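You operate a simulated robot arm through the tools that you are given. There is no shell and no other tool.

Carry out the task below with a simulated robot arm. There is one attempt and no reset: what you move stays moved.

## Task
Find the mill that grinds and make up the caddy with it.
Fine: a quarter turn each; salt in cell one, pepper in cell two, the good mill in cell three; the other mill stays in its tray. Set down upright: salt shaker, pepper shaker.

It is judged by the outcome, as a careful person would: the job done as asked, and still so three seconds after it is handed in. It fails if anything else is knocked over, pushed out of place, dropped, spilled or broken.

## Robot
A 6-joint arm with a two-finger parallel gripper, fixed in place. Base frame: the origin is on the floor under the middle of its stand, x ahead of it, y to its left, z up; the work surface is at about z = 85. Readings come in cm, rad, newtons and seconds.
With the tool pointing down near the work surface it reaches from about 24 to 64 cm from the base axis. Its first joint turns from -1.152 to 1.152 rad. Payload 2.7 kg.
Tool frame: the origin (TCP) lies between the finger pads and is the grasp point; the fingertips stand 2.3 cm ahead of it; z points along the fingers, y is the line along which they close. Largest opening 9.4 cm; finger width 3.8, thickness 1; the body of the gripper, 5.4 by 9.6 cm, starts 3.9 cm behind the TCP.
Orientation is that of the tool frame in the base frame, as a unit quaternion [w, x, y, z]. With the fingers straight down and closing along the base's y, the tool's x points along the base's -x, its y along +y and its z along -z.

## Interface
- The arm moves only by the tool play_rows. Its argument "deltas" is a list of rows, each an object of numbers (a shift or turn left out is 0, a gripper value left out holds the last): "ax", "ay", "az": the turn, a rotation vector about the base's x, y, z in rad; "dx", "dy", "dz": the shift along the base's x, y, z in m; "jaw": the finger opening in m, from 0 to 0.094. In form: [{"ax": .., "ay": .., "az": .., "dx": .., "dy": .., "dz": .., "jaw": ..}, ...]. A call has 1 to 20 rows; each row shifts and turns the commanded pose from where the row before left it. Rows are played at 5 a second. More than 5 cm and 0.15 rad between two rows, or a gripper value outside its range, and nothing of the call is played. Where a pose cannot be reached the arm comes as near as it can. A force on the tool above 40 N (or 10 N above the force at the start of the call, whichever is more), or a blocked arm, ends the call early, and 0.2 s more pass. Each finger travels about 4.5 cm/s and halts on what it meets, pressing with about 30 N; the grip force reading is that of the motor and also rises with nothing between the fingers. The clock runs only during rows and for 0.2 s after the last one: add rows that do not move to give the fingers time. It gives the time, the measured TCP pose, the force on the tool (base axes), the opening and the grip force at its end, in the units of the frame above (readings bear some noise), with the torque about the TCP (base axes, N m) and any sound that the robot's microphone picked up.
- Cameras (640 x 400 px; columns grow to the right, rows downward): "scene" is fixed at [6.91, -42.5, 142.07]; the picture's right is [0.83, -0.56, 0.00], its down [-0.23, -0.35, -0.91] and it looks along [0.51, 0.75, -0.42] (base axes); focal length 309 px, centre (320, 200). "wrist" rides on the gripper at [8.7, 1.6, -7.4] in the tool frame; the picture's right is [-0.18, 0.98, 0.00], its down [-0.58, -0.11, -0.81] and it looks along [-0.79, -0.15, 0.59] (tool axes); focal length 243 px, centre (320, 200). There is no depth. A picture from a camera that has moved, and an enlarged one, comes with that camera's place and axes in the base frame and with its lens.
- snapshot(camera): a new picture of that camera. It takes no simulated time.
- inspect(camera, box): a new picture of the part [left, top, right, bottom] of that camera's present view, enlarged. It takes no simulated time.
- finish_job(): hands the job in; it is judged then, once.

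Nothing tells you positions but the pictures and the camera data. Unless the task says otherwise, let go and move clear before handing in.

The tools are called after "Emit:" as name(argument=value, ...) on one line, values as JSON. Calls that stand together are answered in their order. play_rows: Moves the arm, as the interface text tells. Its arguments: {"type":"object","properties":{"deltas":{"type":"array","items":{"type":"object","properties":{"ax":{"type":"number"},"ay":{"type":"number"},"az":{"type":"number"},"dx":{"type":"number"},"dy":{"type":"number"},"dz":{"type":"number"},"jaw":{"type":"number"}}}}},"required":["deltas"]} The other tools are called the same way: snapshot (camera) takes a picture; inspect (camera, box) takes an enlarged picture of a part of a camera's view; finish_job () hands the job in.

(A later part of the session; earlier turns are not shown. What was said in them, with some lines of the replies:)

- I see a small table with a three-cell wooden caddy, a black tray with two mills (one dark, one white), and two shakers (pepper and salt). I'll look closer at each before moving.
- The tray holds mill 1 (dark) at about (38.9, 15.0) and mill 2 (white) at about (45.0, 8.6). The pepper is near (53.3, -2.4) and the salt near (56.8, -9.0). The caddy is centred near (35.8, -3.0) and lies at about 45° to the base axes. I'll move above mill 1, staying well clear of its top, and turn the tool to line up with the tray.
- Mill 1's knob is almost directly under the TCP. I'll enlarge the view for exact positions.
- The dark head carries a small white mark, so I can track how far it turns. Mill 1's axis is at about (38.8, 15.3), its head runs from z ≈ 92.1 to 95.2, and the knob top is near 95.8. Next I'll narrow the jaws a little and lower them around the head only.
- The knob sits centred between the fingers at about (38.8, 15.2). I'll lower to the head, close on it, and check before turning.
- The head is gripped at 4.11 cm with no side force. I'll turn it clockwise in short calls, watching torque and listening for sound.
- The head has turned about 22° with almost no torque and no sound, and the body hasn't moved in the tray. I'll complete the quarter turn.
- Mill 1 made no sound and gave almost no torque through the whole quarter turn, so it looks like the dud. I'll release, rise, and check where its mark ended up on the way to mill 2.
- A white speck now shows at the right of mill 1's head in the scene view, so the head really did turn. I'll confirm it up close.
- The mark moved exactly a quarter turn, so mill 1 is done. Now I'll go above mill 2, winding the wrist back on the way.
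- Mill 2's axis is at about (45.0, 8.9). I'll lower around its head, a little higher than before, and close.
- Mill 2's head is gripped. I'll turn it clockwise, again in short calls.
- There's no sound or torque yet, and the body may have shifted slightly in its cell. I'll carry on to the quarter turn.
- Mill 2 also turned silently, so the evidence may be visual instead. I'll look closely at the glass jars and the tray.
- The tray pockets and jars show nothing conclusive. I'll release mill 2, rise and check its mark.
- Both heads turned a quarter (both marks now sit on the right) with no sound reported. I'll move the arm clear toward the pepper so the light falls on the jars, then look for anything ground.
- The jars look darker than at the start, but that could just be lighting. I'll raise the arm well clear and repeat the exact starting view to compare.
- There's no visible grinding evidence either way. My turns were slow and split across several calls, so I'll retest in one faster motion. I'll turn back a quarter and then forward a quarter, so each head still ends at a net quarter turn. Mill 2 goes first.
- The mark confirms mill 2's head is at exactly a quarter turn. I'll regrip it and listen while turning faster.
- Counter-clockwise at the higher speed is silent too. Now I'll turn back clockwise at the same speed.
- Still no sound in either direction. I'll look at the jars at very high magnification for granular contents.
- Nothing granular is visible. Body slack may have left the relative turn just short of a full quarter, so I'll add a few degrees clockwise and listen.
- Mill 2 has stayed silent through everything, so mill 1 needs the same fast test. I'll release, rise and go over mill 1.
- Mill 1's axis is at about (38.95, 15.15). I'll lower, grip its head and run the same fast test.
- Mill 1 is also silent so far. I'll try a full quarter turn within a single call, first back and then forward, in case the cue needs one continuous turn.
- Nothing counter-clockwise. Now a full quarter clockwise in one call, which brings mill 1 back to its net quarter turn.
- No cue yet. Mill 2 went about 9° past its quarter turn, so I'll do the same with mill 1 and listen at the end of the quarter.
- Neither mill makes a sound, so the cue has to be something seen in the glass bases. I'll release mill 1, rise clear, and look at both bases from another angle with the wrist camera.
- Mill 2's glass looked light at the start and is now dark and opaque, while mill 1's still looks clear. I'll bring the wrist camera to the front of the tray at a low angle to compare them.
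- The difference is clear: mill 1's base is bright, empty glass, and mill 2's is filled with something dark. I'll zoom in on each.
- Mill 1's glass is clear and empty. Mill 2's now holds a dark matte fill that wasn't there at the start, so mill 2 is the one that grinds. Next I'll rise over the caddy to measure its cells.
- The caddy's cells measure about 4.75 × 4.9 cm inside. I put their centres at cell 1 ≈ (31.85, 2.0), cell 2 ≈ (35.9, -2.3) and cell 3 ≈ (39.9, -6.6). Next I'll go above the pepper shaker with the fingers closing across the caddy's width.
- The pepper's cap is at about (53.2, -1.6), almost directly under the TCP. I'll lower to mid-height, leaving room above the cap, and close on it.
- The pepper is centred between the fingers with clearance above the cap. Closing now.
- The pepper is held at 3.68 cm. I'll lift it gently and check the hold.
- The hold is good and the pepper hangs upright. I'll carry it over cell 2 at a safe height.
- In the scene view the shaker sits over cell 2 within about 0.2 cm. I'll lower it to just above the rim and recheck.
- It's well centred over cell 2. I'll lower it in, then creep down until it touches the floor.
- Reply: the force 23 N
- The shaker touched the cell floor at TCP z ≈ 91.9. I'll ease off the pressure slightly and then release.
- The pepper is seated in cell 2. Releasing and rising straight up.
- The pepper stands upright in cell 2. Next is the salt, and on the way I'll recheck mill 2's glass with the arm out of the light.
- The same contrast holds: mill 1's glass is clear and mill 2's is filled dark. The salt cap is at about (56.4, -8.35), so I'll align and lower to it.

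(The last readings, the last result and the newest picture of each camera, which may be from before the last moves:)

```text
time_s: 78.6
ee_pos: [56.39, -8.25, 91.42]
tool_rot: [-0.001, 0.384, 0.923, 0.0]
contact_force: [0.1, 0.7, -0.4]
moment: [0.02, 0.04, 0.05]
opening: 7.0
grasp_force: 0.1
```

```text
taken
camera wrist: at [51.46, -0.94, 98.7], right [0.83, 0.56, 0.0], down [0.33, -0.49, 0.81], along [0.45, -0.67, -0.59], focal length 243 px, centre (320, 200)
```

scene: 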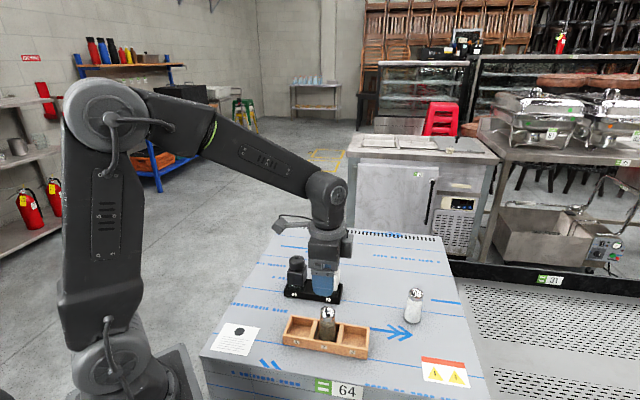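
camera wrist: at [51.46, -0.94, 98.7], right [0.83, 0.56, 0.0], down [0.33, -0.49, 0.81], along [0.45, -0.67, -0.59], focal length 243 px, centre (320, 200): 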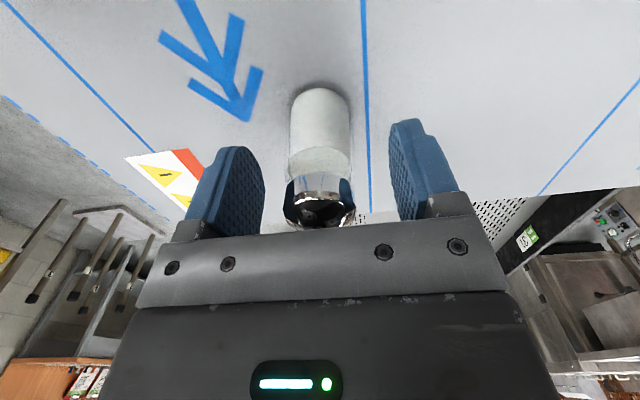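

The salt sits between the fingers. I'll close on it and lift gently.

Emit:
play_rows(deltas=[{"jaw": 0.055}, {"jaw": 0.045}, {"jaw": 0.037}, {"jaw": 0.03}, {}, {}, {}])

Emit:
play_rows(deltas=[{"dz": 0.005}, {"dz": 0.01}, {"dz": 0.015}, {"dz": 0.015}, {"dz": 0.015}, {"dz": 0.005}, {}])

Emit:
snapshot(camera="wrist")

Emit:
inspect(camera="scene", box=[350, 220, 470, 295])

```text
time_s: 80.2
ee_pos: [56.47, -8.17, 91.39]
tool_rot: [0.0, 0.385, 0.923, 0.001]
contact_force: [-1.0, 0.4, 0.5]
moment: [0.01, 0.06, -0.03]
opening: 3.64
grasp_force: 29.9
```

```text
time_s: 81.8
ee_pos: [56.36, -8.33, 97.89]
tool_rot: [0.0, 0.384, 0.923, 0.0]
contact_force: [0.3, 0.6, -0.8]
moment: [0.01, 0.01, -0.01]
opening: 3.64
grasp_force: 30.2
```

```text
taken
camera wrist: at [51.46, -0.91, 105.26], right [0.83, 0.56, 0.0], down [0.33, -0.49, 0.81], along [0.45, -0.67, -0.59], focal length 243 px, centre (320, 200)
```

wrist: 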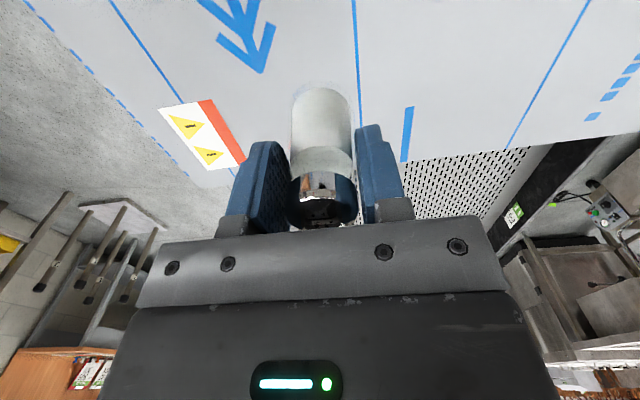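

```text
5.33 times, centred on (410, 258) of scene
camera zoom: at [6.91, -42.5, 142.07], right [0.83, -0.56, 0.0], down [-0.23, -0.35, -0.91], along [0.51, 0.75, -0.42], focal length 1648 px, centre (-160, -107)
```

zoom: 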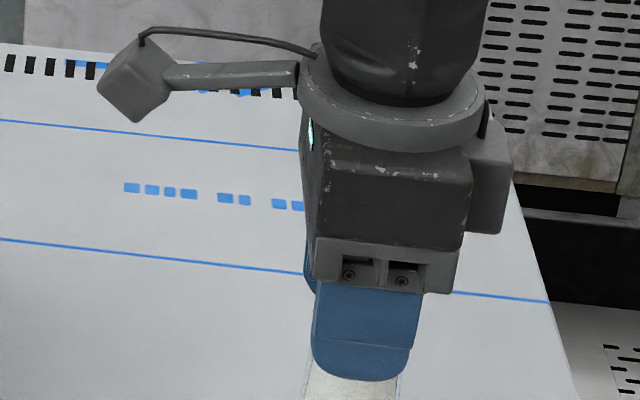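

The salt is held well. I'll raise it above the height of the other items and carry it over cell 1.

Emit:
play_rows(deltas=[{"dz": 0.02}, {"dz": 0.025}, {"dz": 0.02}, {"dx": -0.01, "dy": 0.0042}, {"dx": -0.019, "dy": 0.008}, {"dx": -0.022, "dy": 0.0092}, {"dx": -0.022, "dy": 0.0092}, {"dx": -0.022, "dy": 0.0092}, {"dx": -0.022, "dy": 0.0092}, {"dx": -0.022, "dy": 0.0092}, {"dx": -0.022, "dy": 0.0092}, {"dx": -0.022, "dy": 0.0092}, {"dx": -0.022, "dy": 0.0092}, {"dx": -0.021, "dy": 0.0087}, {"dx": -0.013, "dy": 0.0054}, {"dx": -0.007, "dy": 0.0028}, {}, {}])

Emit:
snapshot(camera="wrist")

Emit:
inspect(camera="scene", box=[260, 270, 380, 345])

```text
time_s: 85.6
ee_pos: [31.76, 2.06, 104.56]
tool_rot: [0.0, 0.384, 0.923, -0.001]
contact_force: [0.4, 0.2, -1.7]
moment: [-0.02, 0.02, -0.01]
opening: 3.65
grasp_force: 30.2
```

```text
taken
camera wrist: at [26.87, 9.3, 111.78], right [0.83, 0.56, 0.0], down [0.33, -0.49, 0.81], along [0.45, -0.67, -0.59], focal length 243 px, centre (320, 200)
```

wrist: 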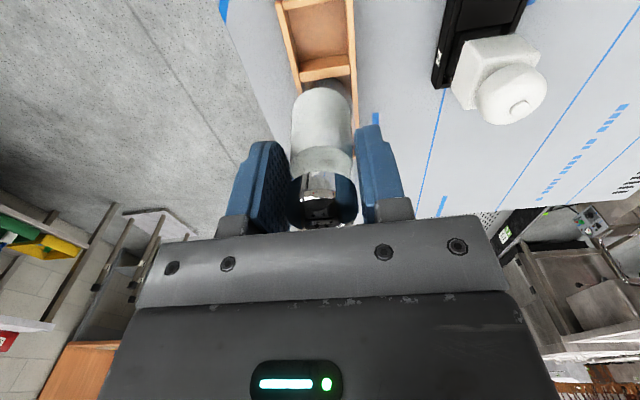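

```text
5.33 times, centred on (320, 308) of scene
camera zoom: at [6.91, -42.5, 142.07], right [0.83, -0.56, 0.0], down [-0.23, -0.35, -0.91], along [0.51, 0.75, -0.42], focal length 1648 px, centre (320, -373)
```

zoom: 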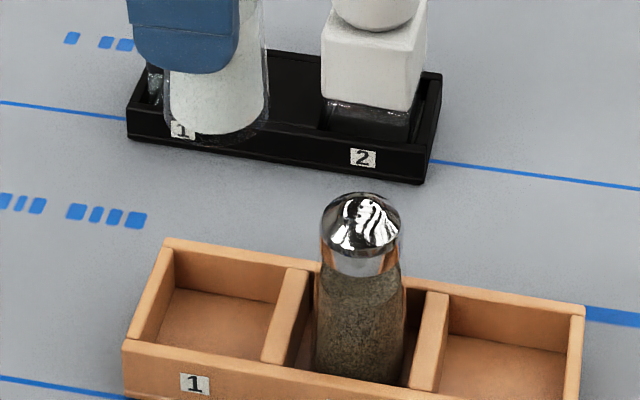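

The salt is above cell 1. I'll lower it to just above the rim and check centring.

Emit:
play_rows(deltas=[{"dz": -0.02}, {"dz": -0.025}, {"dz": -0.02}, {"dz": -0.015}, {"dz": -0.012}, {}, {}])

Emit:
snapshot(camera="wrist")

Emit:
inspect(camera="scene", box=[275, 290, 375, 352])

```text
time_s: 87.2
ee_pos: [31.75, 2.08, 95.2]
tool_rot: [0.0, 0.385, 0.923, 0.0]
contact_force: [-0.5, -0.3, -1.2]
moment: [-0.02, 0.0, -0.01]
opening: 3.63
grasp_force: 30.3
```

```text
taken
camera wrist: at [26.85, 9.31, 102.51], right [0.83, 0.56, 0.0], down [0.33, -0.49, 0.81], along [0.45, -0.67, -0.59], focal length 243 px, centre (320, 200)
```

wrist: 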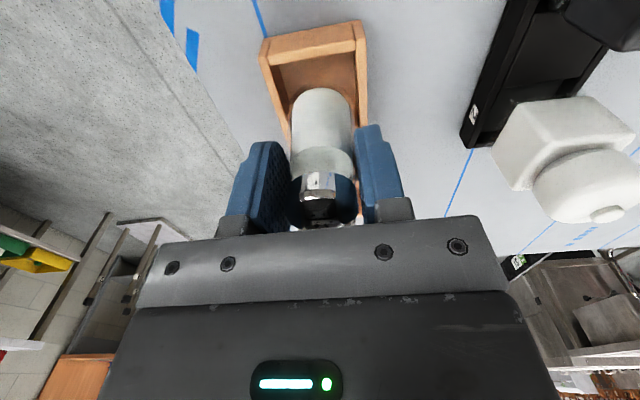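

```text
6.40 times, centred on (325, 321) of scene
camera zoom: at [6.91, -42.5, 142.07], right [0.83, -0.56, 0.0], down [-0.23, -0.35, -0.91], along [0.51, 0.75, -0.42], focal length 1978 px, centre (288, -574)
```

zoom: 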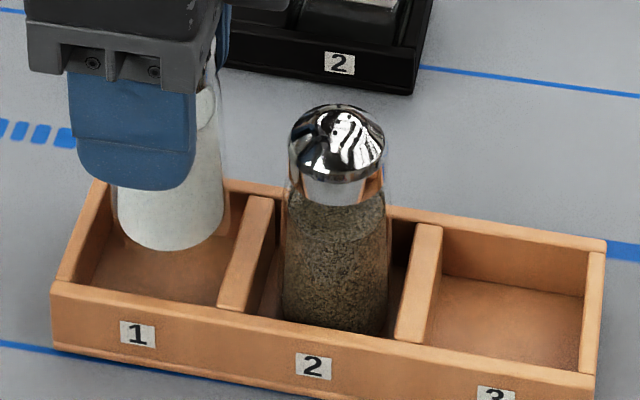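

I'll zoom in to judge the clearances around the salt in cell 1.

Emit:
inspect(camera="scene", box=[279, 308, 327, 338])

Emit:
inspect(camera="wrist", box=[250, 20, 390, 108])

```text
13.33 times, centred on (303, 323) of scene
camera zoom: at [6.91, -42.5, 142.07], right [0.83, -0.56, 0.0], down [-0.23, -0.35, -0.91], along [0.51, 0.75, -0.42], focal length 4120 px, centre (547, -1440)
```

zoom: 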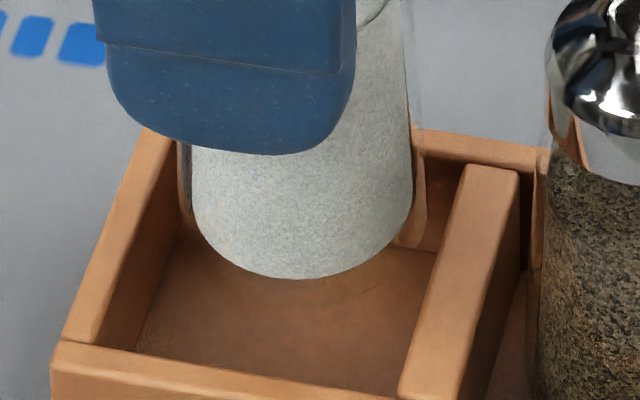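

```text
4.55 times, centred on (320, 64) of wrist
camera zoom: at [26.85, 9.31, 102.51], right [0.83, 0.56, 0.0], down [0.33, -0.49, 0.81], along [0.45, -0.67, -0.59], focal length 1103 px, centre (320, 818)
```

zoom: 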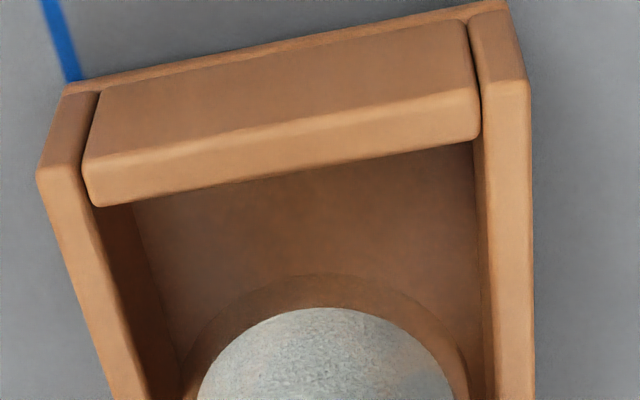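

The salt looks about 0.15 cm too far back and right within cell 1's clearance. I'll shift it slightly and lower it in.

Emit:
play_rows(deltas=[{"dx": -0.0019, "dy": -0.0002}, {"dz": -0.006}, {"dz": -0.008}, {"dz": -0.008}, {"dz": -0.005}, {}])

Emit:
inspect(camera="scene", box=[279, 308, 327, 338])

Emit:
inspect(camera="wrist", box=[250, 20, 390, 108])

```text
time_s: 88.6
ee_pos: [31.55, 2.1, 92.57]
tool_rot: [0.0, 0.384, 0.923, 0.0]
contact_force: [-0.6, 0.3, -1.8]
moment: [0.03, -0.01, -0.01]
opening: 3.65
grasp_force: 29.9
```

```text
13.33 times, centred on (303, 323) of scene
camera zoom: at [6.91, -42.5, 142.07], right [0.83, -0.56, 0.0], down [-0.23, -0.35, -0.91], along [0.51, 0.75, -0.42], focal length 4120 px, centre (547, -1440)
```

zoom: 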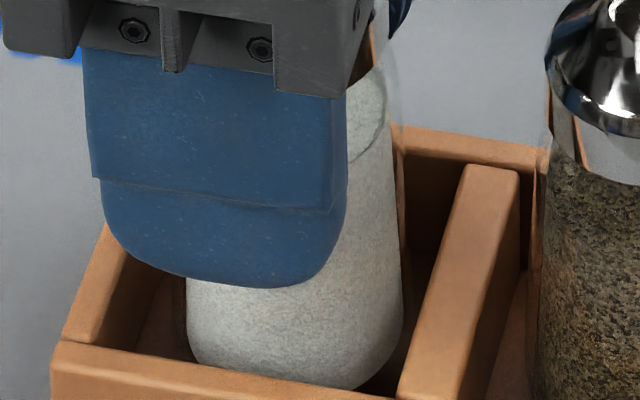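

```text
4.55 times, centred on (320, 64) of wrist
camera zoom: at [26.63, 9.32, 99.84], right [0.83, 0.56, 0.0], down [0.33, -0.49, 0.81], along [0.45, -0.67, -0.59], focal length 1103 px, centre (320, 818)
```

zoom: 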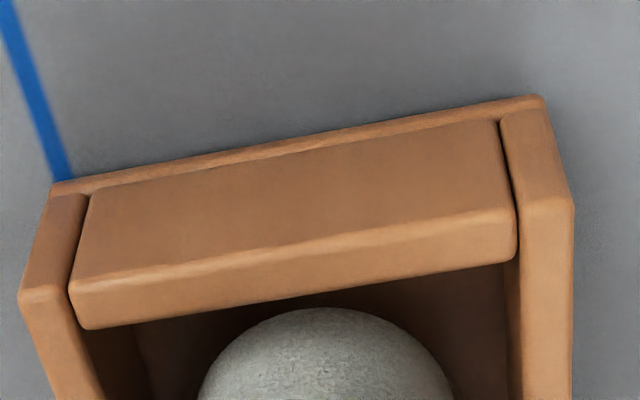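

The salt is going in cleanly. I'll creep down to the floor.

Emit:
play_rows(deltas=[{"dz": -0.002}, {"dz": -0.0015}, {"dz": -0.001}, {}])

```text
time_s: 89.6
ee_pos: [31.61, 1.99, 92.0]
tool_rot: [0.001, 0.384, 0.923, 0.0]
contact_force: [0.1, 0.2, -1.1]
moment: [-0.03, 0.0, -0.03]
opening: 3.63
grasp_force: 29.7
```

Emit:
play_rows(deltas=[{"dz": -0.001}, {"dz": -0.001}, {}])

```text
time_s: 90.4
ee_pos: [31.68, 2.05, 91.89]
tool_rot: [0.002, 0.383, 0.924, 0.001]
contact_force: [-5.3, 0.4, 22.7]
moment: [-0.06, 0.09, -0.08]
opening: 3.65
grasp_force: 30.3
```

The salt has touched down. I'll ease off the pressure, release and rise.

Emit:
play_rows(deltas=[{"dz": 0.001}, {}, {"jaw": 0.045}, {"jaw": 0.06}, {"jaw": 0.07}, {}, {"dz": 0.015}, {"dz": 0.025}, {"dz": 0.03}, {"dz": 0.03}, {"dz": 0.02}, {}])

Emit:
inspect(camera="scene", box=[260, 270, 380, 345])

```text
time_s: 93.0
ee_pos: [31.49, 2.0, 103.94]
tool_rot: [0.0, 0.384, 0.923, 0.0]
contact_force: [-0.2, 0.4, 0.5]
moment: [0.02, 0.0, 0.05]
opening: 7.0
grasp_force: 0.0
```

```text
5.33 times, centred on (320, 308) of scene
camera zoom: at [6.91, -42.5, 142.07], right [0.83, -0.56, 0.0], down [-0.23, -0.35, -0.91], along [0.51, 0.75, -0.42], focal length 1648 px, centre (320, -373)
```

zoom: 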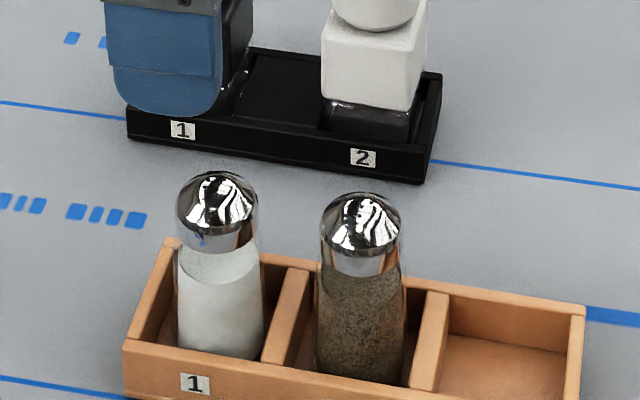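

Salt and pepper are both upright in cells 1 and 2. Next is mill 2. I'll go above it with the fingers closing along the tray so the wrist camera stays clear of mill 1.

Emit:
play_rows(deltas=[{"dx": 0.01125, "dy": 0.00575, "dz": 0.001, "az": 0.131}, {"dx": 0.01125, "dy": 0.00575, "az": 0.131}, {"dx": 0.01125, "dy": 0.00575, "az": 0.131}, {"dx": 0.01125, "dy": 0.00575, "az": 0.131}, {"dx": 0.01125, "dy": 0.00575, "az": 0.131}, {"dx": 0.01125, "dy": 0.00575, "az": 0.131}, {"dx": 0.01125, "dy": 0.00575, "az": 0.131}, {"dx": 0.01125, "dy": 0.00575, "az": 0.131}, {"dx": 0.01125, "dy": 0.00575, "az": 0.131}, {"dx": 0.01125, "dy": 0.00575, "az": 0.131}, {"dx": 0.01125, "dy": 0.00575, "az": 0.131}, {"dx": 0.01125, "dy": 0.00575, "az": 0.128}, {}])

Emit:
inspect(camera="wrist", box=[220, 0, 460, 150])

Emit:
snapshot(camera="wrist")

```text
time_s: 95.8
ee_pos: [45.07, 9.0, 104.1]
tool_rot: [0.0, -0.382, 0.924, 0.0]
contact_force: [-0.8, 0.3, -0.2]
moment: [0.01, 0.01, 0.01]
opening: 6.99
grasp_force: 0.0
```

```text
2.67 times, centred on (340, 75) of wrist
camera zoom: at [37.8, 4.09, 111.39], right [-0.56, 0.83, 0.0], down [0.49, 0.33, 0.81], along [0.67, 0.45, -0.59], focal length 647 px, centre (267, 533)
```

zoom: 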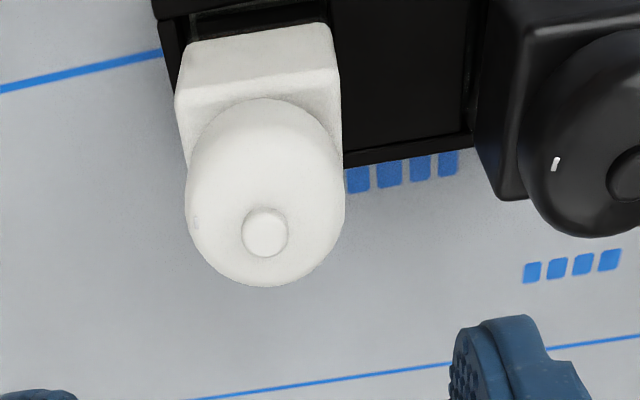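

```text
taken
camera wrist: at [37.8, 4.09, 111.39], right [-0.56, 0.83, 0.0], down [0.49, 0.33, 0.81], along [0.67, 0.45, -0.59], focal length 243 px, centre (320, 200)
```

wrist: 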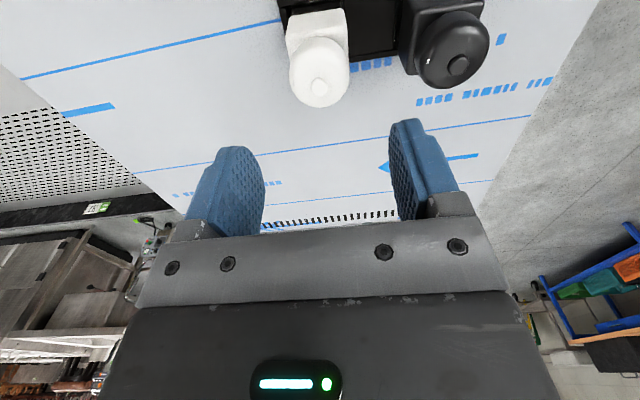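

Mill 2's axis is at about (45.0, 8.95). I'll lower so the fingertips are beside the upper body, with the palm still above the knob.

Emit:
play_rows(deltas=[{"dx": -0.0005, "dy": -0.0005, "dz": -0.022}, {"dz": -0.025}, {"dz": -0.022}, {"dz": -0.018}, {"dz": -0.012}, {"dz": -0.008}, {"dz": -0.006}, {}])

Emit:
snapshot(camera="wrist")

Emit:
inspect(camera="scene", box=[270, 230, 390, 305])

```text
time_s: 97.6
ee_pos: [44.94, 8.94, 92.78]
tool_rot: [0.0, -0.381, 0.924, 0.0]
contact_force: [-0.4, 0.9, -0.2]
moment: [0.01, 0.0, -0.01]
opening: 7.0
grasp_force: 0.1
```

```text
taken
camera wrist: at [37.77, 4.03, 100.09], right [-0.56, 0.83, 0.0], down [0.49, 0.33, 0.81], along [0.67, 0.45, -0.59], focal length 243 px, centre (320, 200)
```

wrist: 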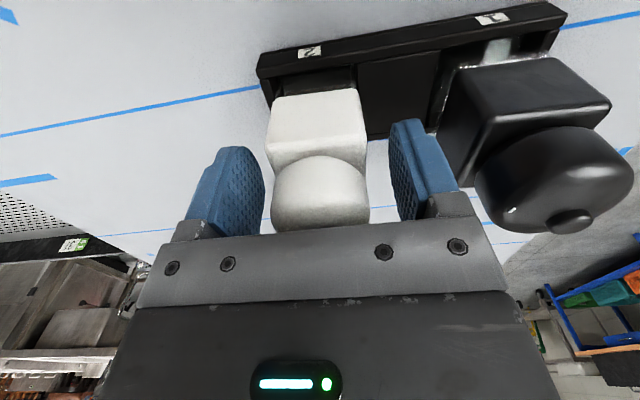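

```text
5.33 times, centred on (330, 268) of scene
camera zoom: at [6.91, -42.5, 142.07], right [0.83, -0.56, 0.0], down [-0.23, -0.35, -0.91], along [0.51, 0.75, -0.42], focal length 1648 px, centre (267, -160)
```

zoom: 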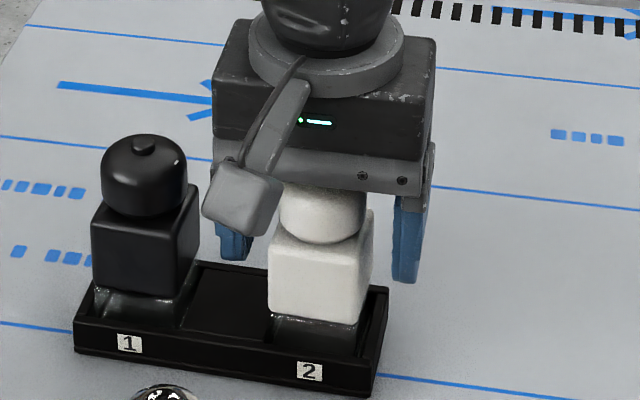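

The fingers straddle the upper body and the palm clears the knob. Closing on the body.

Emit:
play_rows(deltas=[{"jaw": 0.058}, {"jaw": 0.05}, {"jaw": 0.044}, {"jaw": 0.037}, {}, {}, {}])

Emit:
inspect(camera="scene", box=[270, 230, 390, 305])

Emit:
snapshot(camera="wrist")

```text
time_s: 99.2
ee_pos: [45.06, 8.98, 92.76]
tool_rot: [0.0, -0.381, 0.925, 0.001]
contact_force: [-0.8, 0.5, 1.6]
moment: [0.0, 0.05, 0.01]
opening: 4.37
grasp_force: 30.0
```

```text
5.33 times, centred on (330, 268) of scene
camera zoom: at [6.91, -42.5, 142.07], right [0.83, -0.56, 0.0], down [-0.23, -0.35, -0.91], along [0.51, 0.75, -0.42], focal length 1648 px, centre (267, -160)
```

zoom: 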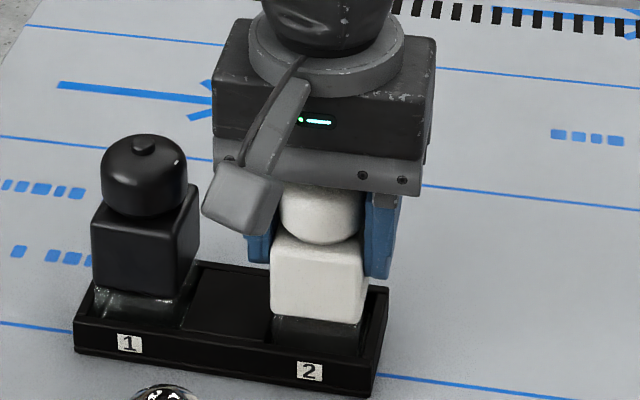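

```text
taken
camera wrist: at [37.78, 4.03, 100.12], right [-0.56, 0.83, 0.0], down [0.49, 0.33, 0.81], along [0.67, 0.45, -0.59], focal length 243 px, centre (320, 200)
```

wrist: 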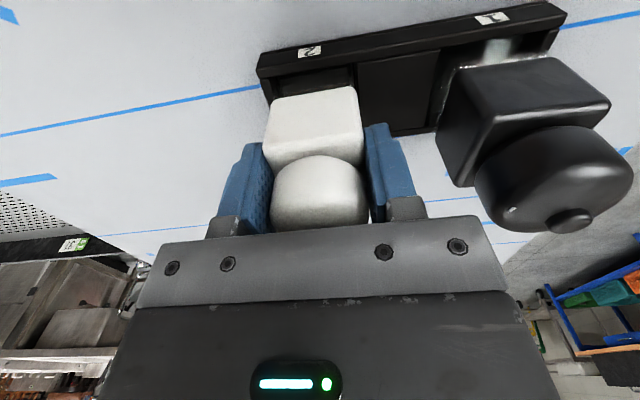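

The body is gripped at 4.37 cm. I'll lift slowly straight up and look at its base.

Emit:
play_rows(deltas=[{"dz": 0.004}, {"dz": 0.006}, {"dz": 0.01}, {"dz": 0.01}, {"dz": 0.015}, {"dz": 0.02}, {"dz": 0.02}, {"dz": 0.01}, {}])

Emit:
inspect(camera="scene", box=[270, 220, 390, 295])

Emit:
inspect(camera="scene", box=[270, 245, 360, 301])

Emit:
snapshot(camera="wrist")

```text
time_s: 101.2
ee_pos: [45.14, 9.0, 102.18]
tool_rot: [0.0, -0.381, 0.925, 0.0]
contact_force: [-0.3, -0.3, -1.8]
moment: [0.01, -0.02, -0.02]
opening: 4.37
grasp_force: 30.2
```

```text
5.33 times, centred on (330, 258) of scene
camera zoom: at [6.91, -42.49, 142.07], right [0.83, -0.56, 0.0], down [-0.23, -0.35, -0.91], along [0.51, 0.75, -0.42], focal length 1648 px, centre (267, -107)
```

zoom: 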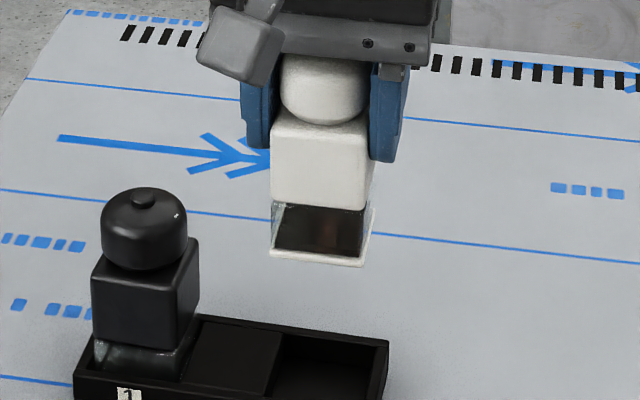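

```text
7.11 times, centred on (315, 273) of scene
camera zoom: at [6.91, -42.49, 142.07], right [0.83, -0.56, 0.0], down [-0.23, -0.35, -0.91], along [0.51, 0.75, -0.42], focal length 2197 px, centre (356, -319)
```

zoom: 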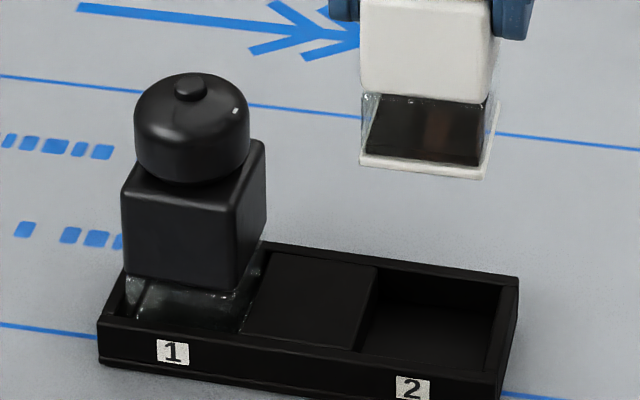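

```text
taken
camera wrist: at [37.78, 4.05, 109.62], right [-0.56, 0.83, 0.0], down [0.49, 0.33, 0.81], along [0.67, 0.45, -0.59], focal length 243 px, centre (320, 200)
```

wrist: 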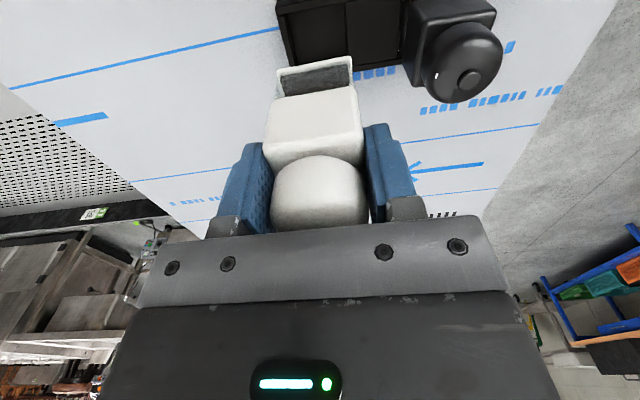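

Against the light table, mill 2's glass base shows a dark layer on its white base plate. That plate looked pale at the start. I'll zoom in to confirm it's ground pepper.

Emit:
inspect(camera="scene", box=[316, 254, 344, 272])

Emit:
inspect(camera="wrist", box=[265, 45, 365, 108])

Emit:
inspect(camera="scene", box=[284, 276, 340, 311])

```text
16.00 times, centred on (330, 263) of scene
camera zoom: at [6.91, -42.49, 142.07], right [0.83, -0.56, 0.0], down [-0.23, -0.35, -0.91], along [0.51, 0.75, -0.42], focal length 4944 px, centre (160, -808)
```

zoom: 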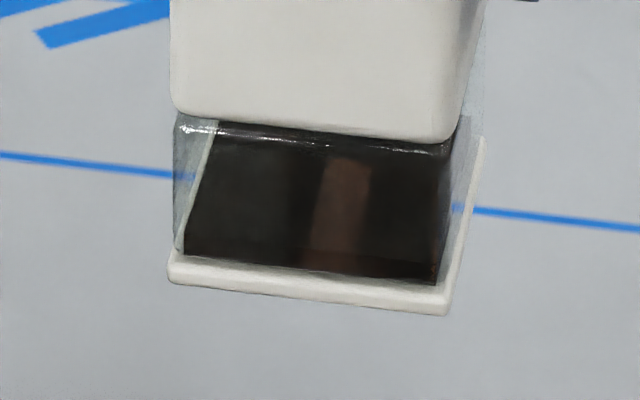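

```text
6.35 times, centred on (315, 76) of wrist
camera zoom: at [37.78, 4.05, 109.62], right [-0.56, 0.83, 0.0], down [0.49, 0.33, 0.81], along [0.67, 0.45, -0.59], focal length 1540 px, centre (352, 984)
```

zoom: 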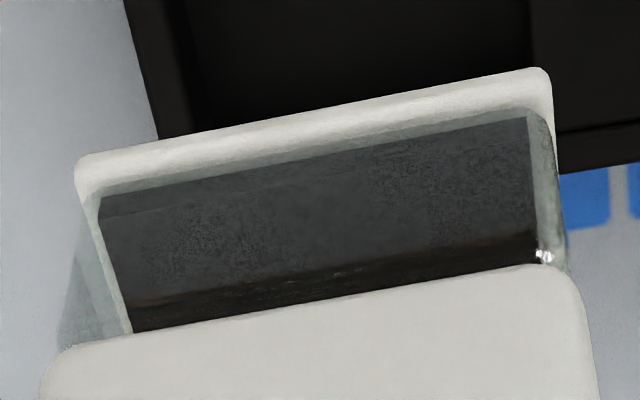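

```text
11.43 times, centred on (312, 294) of scene
camera zoom: at [6.91, -42.49, 142.07], right [0.83, -0.56, 0.0], down [-0.23, -0.35, -0.91], along [0.51, 0.75, -0.42], focal length 3531 px, centre (411, -869)
```

zoom: 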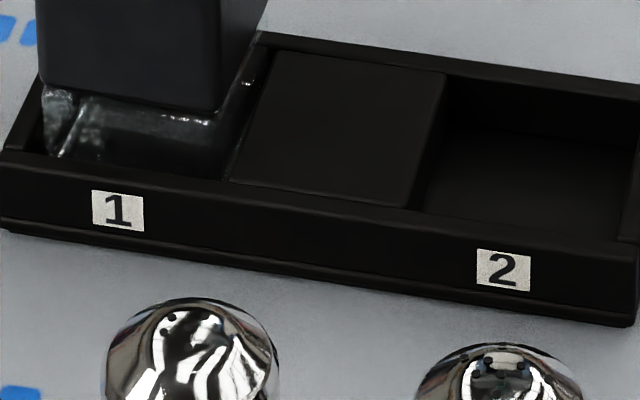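

The base is packed with a dark block of grounds inside clear glass, and mill 1's glass is still empty. So mill 2 is the good one. I'll carry it over cell 3, turning the tool a quarter so the fingers end up across the caddy.

Emit:
play_rows(deltas=[{"dz": 0.01}, {"dz": 0.01}, {"dx": -0.0043, "dy": -0.01295, "az": -0.131}, {"dx": -0.0043, "dy": -0.01295, "az": -0.131}, {"dx": -0.0043, "dy": -0.01295, "az": -0.131}, {"dx": -0.0043, "dy": -0.01295, "az": -0.131}, {"dx": -0.0043, "dy": -0.01295, "az": -0.131}, {"dx": -0.0043, "dy": -0.01295, "az": -0.131}, {"dx": -0.0043, "dy": -0.01295, "az": -0.131}, {"dx": -0.0043, "dy": -0.01295, "az": -0.131}, {"dx": -0.0043, "dy": -0.01295, "az": -0.131}, {"dx": -0.0043, "dy": -0.01295, "az": -0.131}, {"dx": -0.0043, "dy": -0.01295, "az": -0.131}, {"dx": -0.0043, "dy": -0.01295, "az": -0.131}, {}, {}])

Emit:
snapshot(camera="wrist")

Emit:
inspect(camera="scene", box=[270, 270, 390, 345])

```text
time_s: 104.6
ee_pos: [39.77, -6.39, 104.29]
tool_rot: [0.001, 0.386, 0.923, 0.0]
contact_force: [0.4, 0.2, -2.0]
moment: [-0.02, 0.03, 0.0]
opening: 4.4
grasp_force: 30.4
```

```text
taken
camera wrist: at [34.96, 0.76, 111.59], right [0.83, 0.56, 0.0], down [0.33, -0.49, 0.81], along [0.45, -0.67, -0.59], focal length 243 px, centre (320, 200)
```

wrist: 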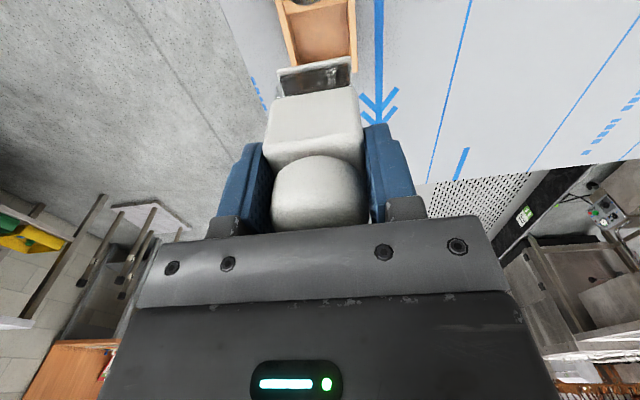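

```text
5.33 times, centred on (330, 308) of scene
camera zoom: at [6.91, -42.5, 142.07], right [0.83, -0.56, 0.0], down [-0.23, -0.35, -0.91], along [0.51, 0.75, -0.42], focal length 1648 px, centre (267, -373)
```

zoom: 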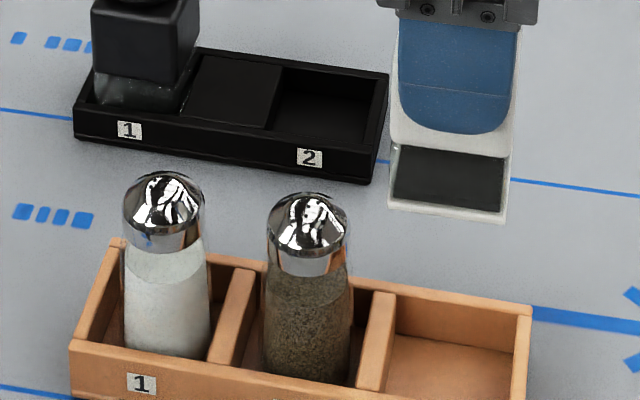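

The mill hangs upright above cell 3. I'll lower it to just above the rim and check its alignment.

Emit:
play_rows(deltas=[{"dx": 0.001, "dy": -0.001, "dz": -0.018}, {"dz": -0.02}, {"dz": -0.018}, {"dz": -0.012}, {"dz": -0.009}, {}, {}])

Emit:
snapshot(camera="wrist")

Emit:
inspect(camera="scene", box=[315, 305, 379, 345])

Emit:
inspect(camera="wrist", box=[250, 20, 390, 108])

```text
time_s: 106.2
ee_pos: [39.84, -6.78, 96.51]
tool_rot: [0.0, 0.385, 0.923, 0.0]
contact_force: [0.7, -0.4, -1.5]
moment: [0.01, 0.0, 0.0]
opening: 4.38
grasp_force: 29.9
```

```text
taken
camera wrist: at [35.02, 0.69, 103.86], right [0.83, 0.56, 0.0], down [0.33, -0.49, 0.81], along [0.45, -0.67, -0.59], focal length 243 px, centre (320, 200)
```

wrist: 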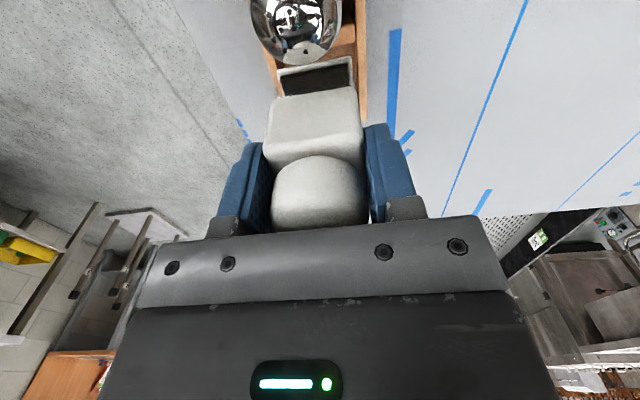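

```text
10.00 times, centred on (347, 325) of scene
camera zoom: at [6.91, -42.5, 142.07], right [0.83, -0.56, 0.0], down [-0.23, -0.35, -0.91], along [0.51, 0.75, -0.42], focal length 3090 px, centre (50, -1050)
```

zoom: 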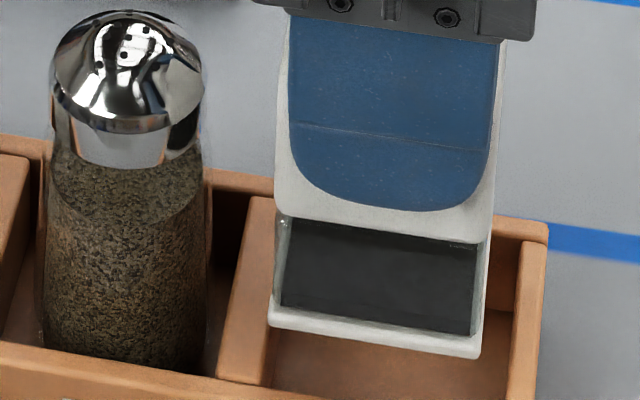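

```text
4.55 times, centred on (320, 64) of wrist
camera zoom: at [35.02, 0.69, 103.86], right [0.83, 0.56, 0.0], down [0.33, -0.49, 0.81], along [0.45, -0.67, -0.59], focal length 1103 px, centre (320, 818)
```

zoom: 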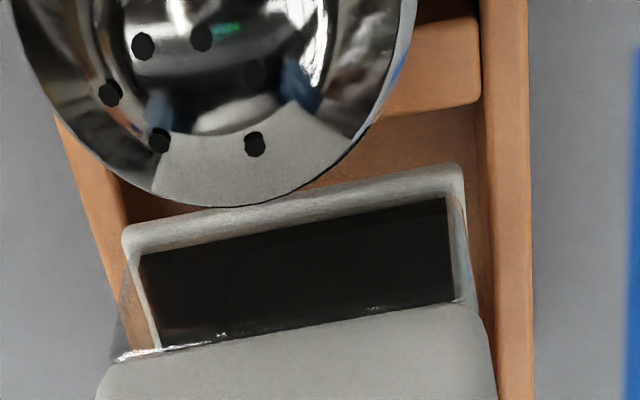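

The mill looks close to the left divider. I'll zoom in further to judge the gaps.

Emit:
inspect(camera="scene", box=[334, 322, 374, 347])

Emit:
inspect(camera="scene", box=[284, 310, 374, 366])

```text
16.00 times, centred on (354, 334) of scene
camera zoom: at [6.91, -42.5, 142.07], right [0.83, -0.56, 0.0], down [-0.23, -0.35, -0.91], along [0.51, 0.75, -0.42], focal length 4944 px, centre (-224, -1952)
```

zoom: 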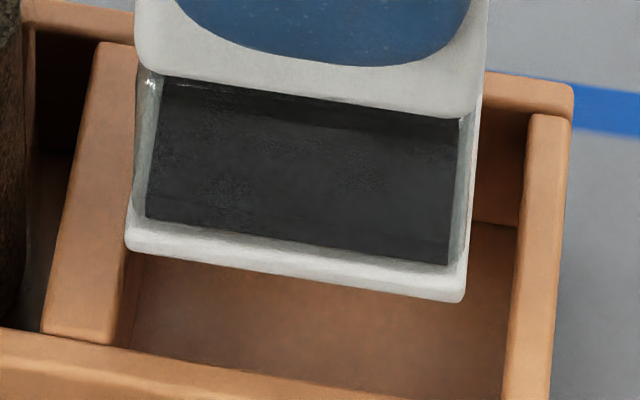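

```text
7.11 times, centred on (329, 338) of scene
camera zoom: at [6.91, -42.5, 142.07], right [0.83, -0.56, 0.0], down [-0.23, -0.35, -0.91], along [0.51, 0.75, -0.42], focal length 2197 px, centre (256, -781)
```

zoom: 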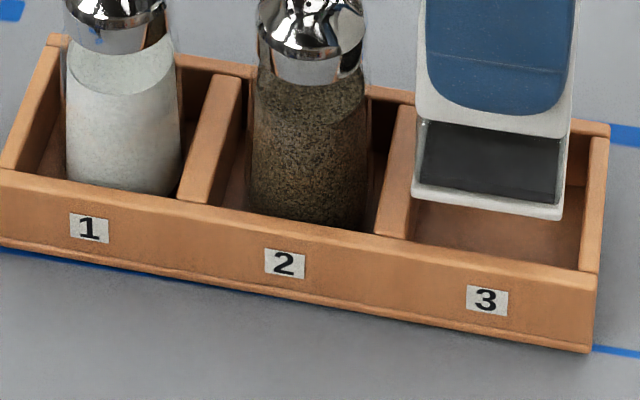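

Cell 3 has about 0.7 cm of total clearance, but the mill sits about 0.25 cm too close to the divider. I'll shift it toward the outer end, lower it a little, and look again.

Emit:
play_rows(deltas=[{"dx": 0.0025, "dy": -0.0011}, {"dz": -0.005}, {"dz": -0.003}, {}, {}])

Emit:
inspect(camera="scene", box=[334, 322, 374, 347])

Emit:
inspect(camera="wrist", box=[250, 20, 390, 108])

```text
time_s: 107.4
ee_pos: [40.24, -6.74, 95.79]
tool_rot: [0.0, 0.385, 0.923, 0.0]
contact_force: [-0.3, 0.2, -2.6]
moment: [0.0, -0.01, 0.0]
opening: 4.36
grasp_force: 29.9
```

```text
16.00 times, centred on (354, 334) of scene
camera zoom: at [6.91, -42.5, 142.07], right [0.83, -0.56, 0.0], down [-0.23, -0.35, -0.91], along [0.51, 0.75, -0.42], focal length 4944 px, centre (-224, -1952)
```

zoom: 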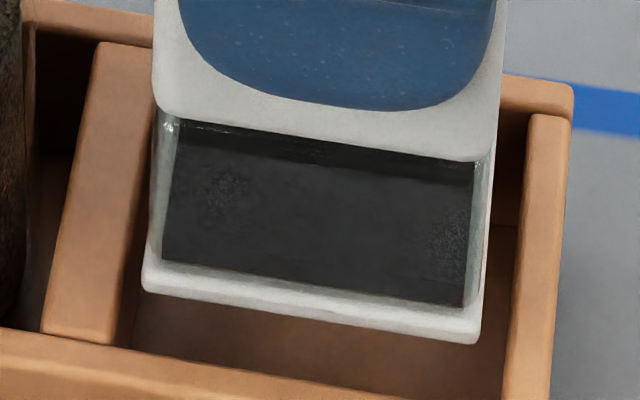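

```text
4.55 times, centred on (320, 64) of wrist
camera zoom: at [35.26, 0.59, 103.06], right [0.83, 0.56, 0.0], down [0.33, -0.49, 0.81], along [0.45, -0.67, -0.59], focal length 1103 px, centre (320, 818)
```

zoom: 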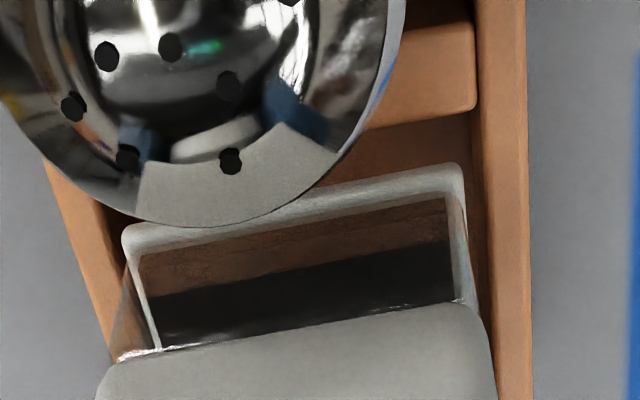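

The gaps are now even on all sides. I'll lower into the cell, watching the force.

Emit:
play_rows(deltas=[{"dz": -0.004}, {"dz": -0.004}, {"dz": -0.004}, {}])

Emit:
inspect(camera="scene", box=[334, 322, 374, 347])

Emit:
inspect(camera="wrist", box=[250, 20, 390, 108])

```text
time_s: 108.4
ee_pos: [40.16, -6.72, 94.48]
tool_rot: [0.0, 0.384, 0.923, 0.001]
contact_force: [0.0, 0.0, -3.4]
moment: [-0.03, 0.03, 0.02]
opening: 4.35
grasp_force: 30.4
```

```text
16.00 times, centred on (354, 334) of scene
camera zoom: at [6.91, -42.5, 142.07], right [0.83, -0.56, 0.0], down [-0.23, -0.35, -0.91], along [0.51, 0.75, -0.42], focal length 4944 px, centre (-224, -1952)
```

zoom: 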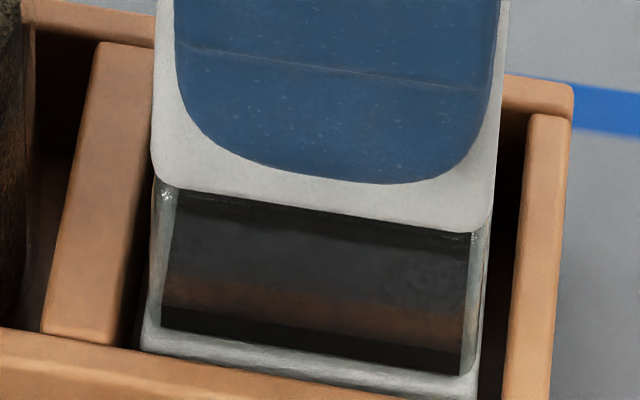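

```text
4.55 times, centred on (320, 64) of wrist
camera zoom: at [35.27, 0.57, 101.84], right [0.83, 0.56, 0.0], down [0.33, -0.49, 0.81], along [0.45, -0.67, -0.59], focal length 1103 px, centre (320, 818)
```

zoom: 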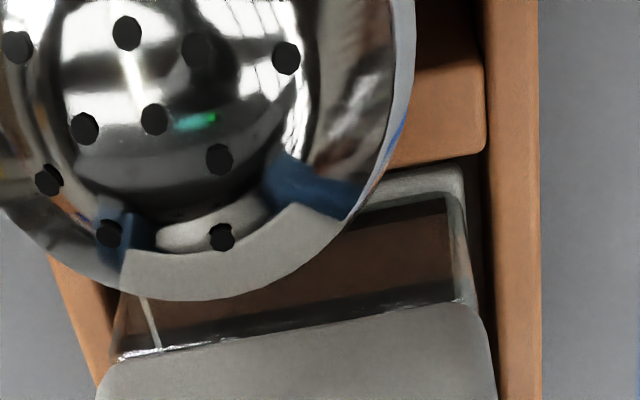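

It's entering cell 3 cleanly with no contact force. Continuing down slowly.

Emit:
play_rows(deltas=[{"dz": -0.003}, {"dz": -0.003}, {"dz": -0.003}, {}])

Emit:
play_rows(deltas=[{"dz": -0.0015}, {"dz": -0.001}, {}])

```text
time_s: 109.4
ee_pos: [40.2, -6.7, 93.52]
tool_rot: [0.0, 0.385, 0.923, 0.0]
contact_force: [0.2, -0.3, -2.3]
moment: [0.03, -0.03, 0.01]
opening: 4.39
grasp_force: 30.0
```

```text
time_s: 110.2
ee_pos: [40.13, -6.73, 93.46]
tool_rot: [0.0, 0.385, 0.923, 0.0]
contact_force: [0.4, 1.2, -1.3]
moment: [-0.03, 0.02, 0.0]
opening: 4.36
grasp_force: 30.4
```

Emit:
play_rows(deltas=[{"dz": -0.001}, {"dz": -0.001}, {}])

```text
time_s: 111.0
ee_pos: [40.06, -6.83, 93.19]
tool_rot: [0.0, 0.385, 0.923, 0.0]
contact_force: [0.2, 0.0, -2.4]
moment: [0.05, 0.01, 0.03]
opening: 4.39
grasp_force: 30.1
```

Emit:
play_rows(deltas=[{"dz": -0.001}, {"dz": -0.001}, {}])

Emit:
inspect(camera="scene", box=[300, 290, 380, 340])

```text
time_s: 111.8
ee_pos: [40.24, -6.88, 92.89]
tool_rot: [0.0, 0.385, 0.923, 0.0]
contact_force: [0.4, 0.7, -2.2]
moment: [-0.02, 0.01, 0.0]
opening: 4.36
grasp_force: 29.9
```

```text
8.00 times, centred on (340, 315) of scene
camera zoom: at [6.91, -42.5, 142.07], right [0.83, -0.56, 0.0], down [-0.23, -0.35, -0.91], along [0.51, 0.75, -0.42], focal length 2472 px, centre (160, -720)
```

zoom: 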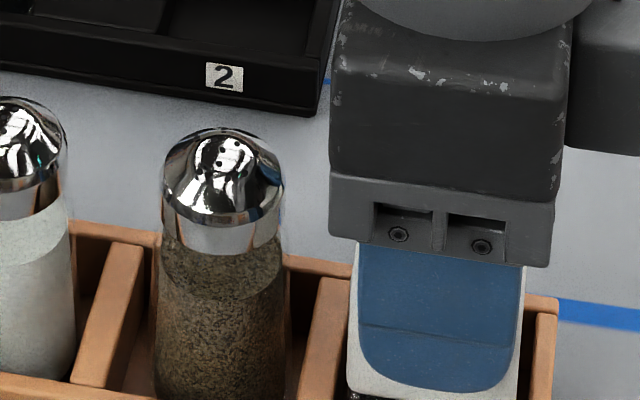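

No floor contact yet, so I'll keep creeping down.

Emit:
play_rows(deltas=[{"dz": -0.001}, {"dz": -0.001}, {}])

```text
time_s: 112.6
ee_pos: [40.15, -6.64, 92.9]
tool_rot: [0.0, 0.384, 0.923, 0.0]
contact_force: [0.2, 0.2, -0.5]
moment: [-0.01, 0.02, 0.0]
opening: 4.37
grasp_force: 29.7
```

Emit:
play_rows(deltas=[{"dz": -0.001}, {}])

```text
time_s: 113.2
ee_pos: [40.09, -6.83, 92.73]
tool_rot: [0.001, 0.386, 0.923, 0.001]
contact_force: [-4.8, -1.0, 14.2]
moment: [0.08, 0.45, 0.04]
opening: 4.37
grasp_force: 29.9
```

The mill has touched the cell floor. I'll ease off the pressure, release, and rise straight up.

Emit:
play_rows(deltas=[{"dz": 0.0007}, {}, {"jaw": 0.05}, {"jaw": 0.06}, {"jaw": 0.07}, {}, {}])

Emit:
inspect(camera="scene", box=[280, 270, 400, 345])

Emit:
snapshot(camera="wrist")

```text
time_s: 114.8
ee_pos: [40.27, -6.79, 92.76]
tool_rot: [0.0, 0.385, 0.923, 0.0]
contact_force: [1.1, 0.4, -0.4]
moment: [0.02, -0.01, -0.01]
opening: 7.0
grasp_force: 0.0
```

```text
5.33 times, centred on (340, 308) of scene
camera zoom: at [6.91, -42.5, 142.07], right [0.83, -0.56, 0.0], down [-0.23, -0.35, -0.91], along [0.51, 0.75, -0.42], focal length 1648 px, centre (213, -373)
```

zoom: 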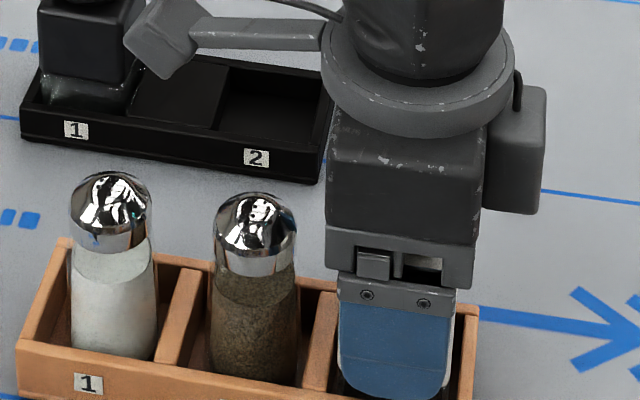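

```text
taken
camera wrist: at [35.24, 0.56, 100.11], right [0.83, 0.56, 0.0], down [0.33, -0.49, 0.81], along [0.45, -0.67, -0.59], focal length 243 px, centre (320, 200)
```

wrist: 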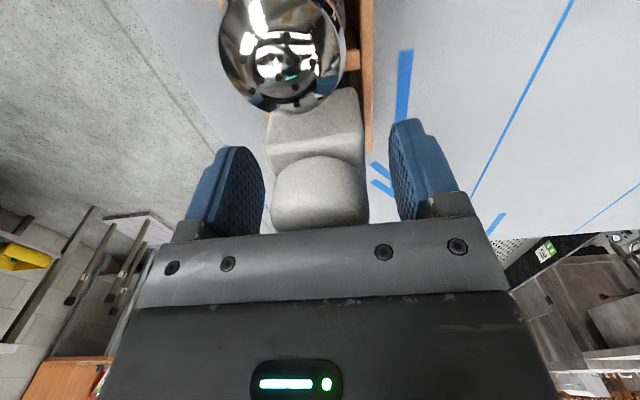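

The fingers are open and clear of the mill. Rising well away, then checking everything.

Emit:
play_rows(deltas=[{"dz": 0.01}, {"dz": 0.02}, {"dz": 0.03}, {"dz": 0.04}, {"dz": 0.04}, {"dz": 0.04}, {"dz": 0.04}, {"dz": 0.04}, {"dz": 0.04}, {}, {}])

Emit:
snapshot(camera="scene")

Emit:
inspect(camera="scene", box=[270, 280, 390, 355])

Emit:
inspect(camera="scene", box=[260, 240, 380, 315])

```text
time_s: 117.2
ee_pos: [40.15, -6.77, 122.84]
tool_rot: [0.0, 0.385, 0.923, 0.001]
contact_force: [0.6, 1.0, -0.3]
moment: [0.05, 0.02, -0.01]
opening: 7.0
grasp_force: 0.0
```

```text
taken
```

scene: 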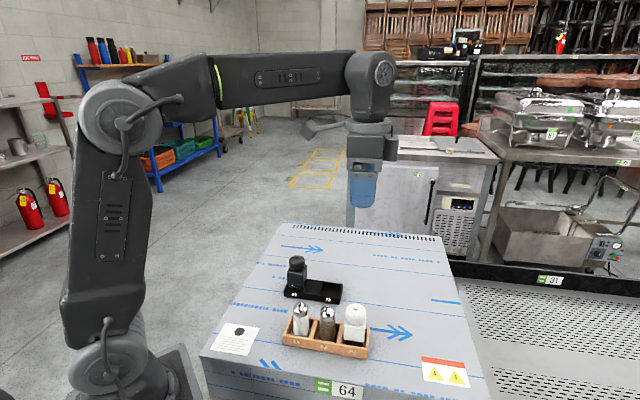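

```text
5.33 times, centred on (330, 318) of scene
camera zoom: at [6.91, -42.5, 142.07], right [0.83, -0.56, 0.0], down [-0.23, -0.35, -0.91], along [0.51, 0.75, -0.42], focal length 1648 px, centre (267, -427)
```

zoom: 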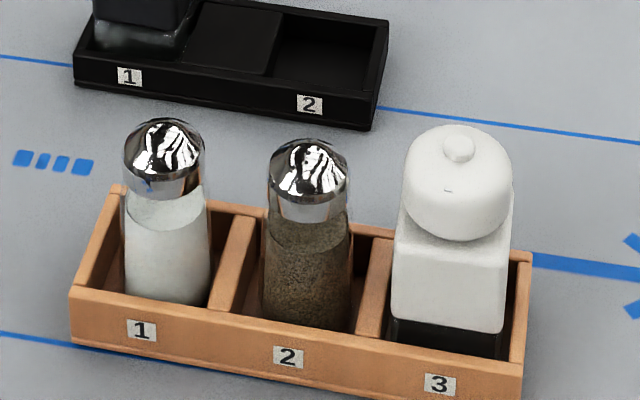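

```text
5.33 times, centred on (320, 278) of scene
camera zoom: at [6.91, -42.5, 142.07], right [0.83, -0.56, 0.0], down [-0.23, -0.35, -0.91], along [0.51, 0.75, -0.42], focal length 1648 px, centre (320, -213)
```

zoom: 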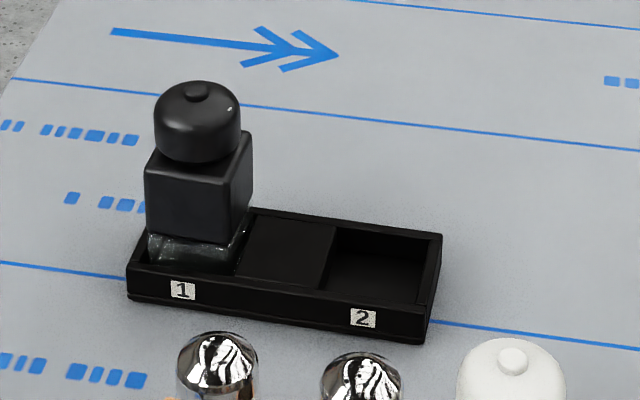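

All the items are placed:

- **Salt:** upright in cell 1.
- **Pepper:** upright in cell 2.
- **Mill 2:** seated upright in cell 3. It's the one whose glass base filled with grounds.
- **Mill 1:** still in its tray with clear, empty glass, its head also turned about a quarter.
- **Caddy and tray:** neither has moved.

The gripper is empty and well clear, so I'm handing the job in.

Emit:
finish_job()

```text
The job is handed in.
```

I've handed the job in with the caddy made up: salt in cell 1, pepper in cell 2 and the good mill in cell 3. Both shakers are upright, and nothing else was knocked over or moved.

- **Which mill grinds:** I judged it to be mill 2, the white one. Neither mill made a sound or gave a clear torque difference when turned, so I went by sight. Mill 2's glass base was pale at the start and was packed with something dark after turning. Mill 1's glass stayed clear.
- **How sure I am:** the dark fill was plain once I lifted mill 2 against the light table. Mill 1 has a dark body in a black tray, so a small amount of grounds in it would be harder to see.
- **More than a quarter turn:** because the first quarter turns were silent, I turned both heads part way back and forward again to listen. Mill 1 also went through a full quarter turn each way. Both ended about 9° past a quarter turn.
- **The other mill:** mill 1 was never lifted and is still in its tray.
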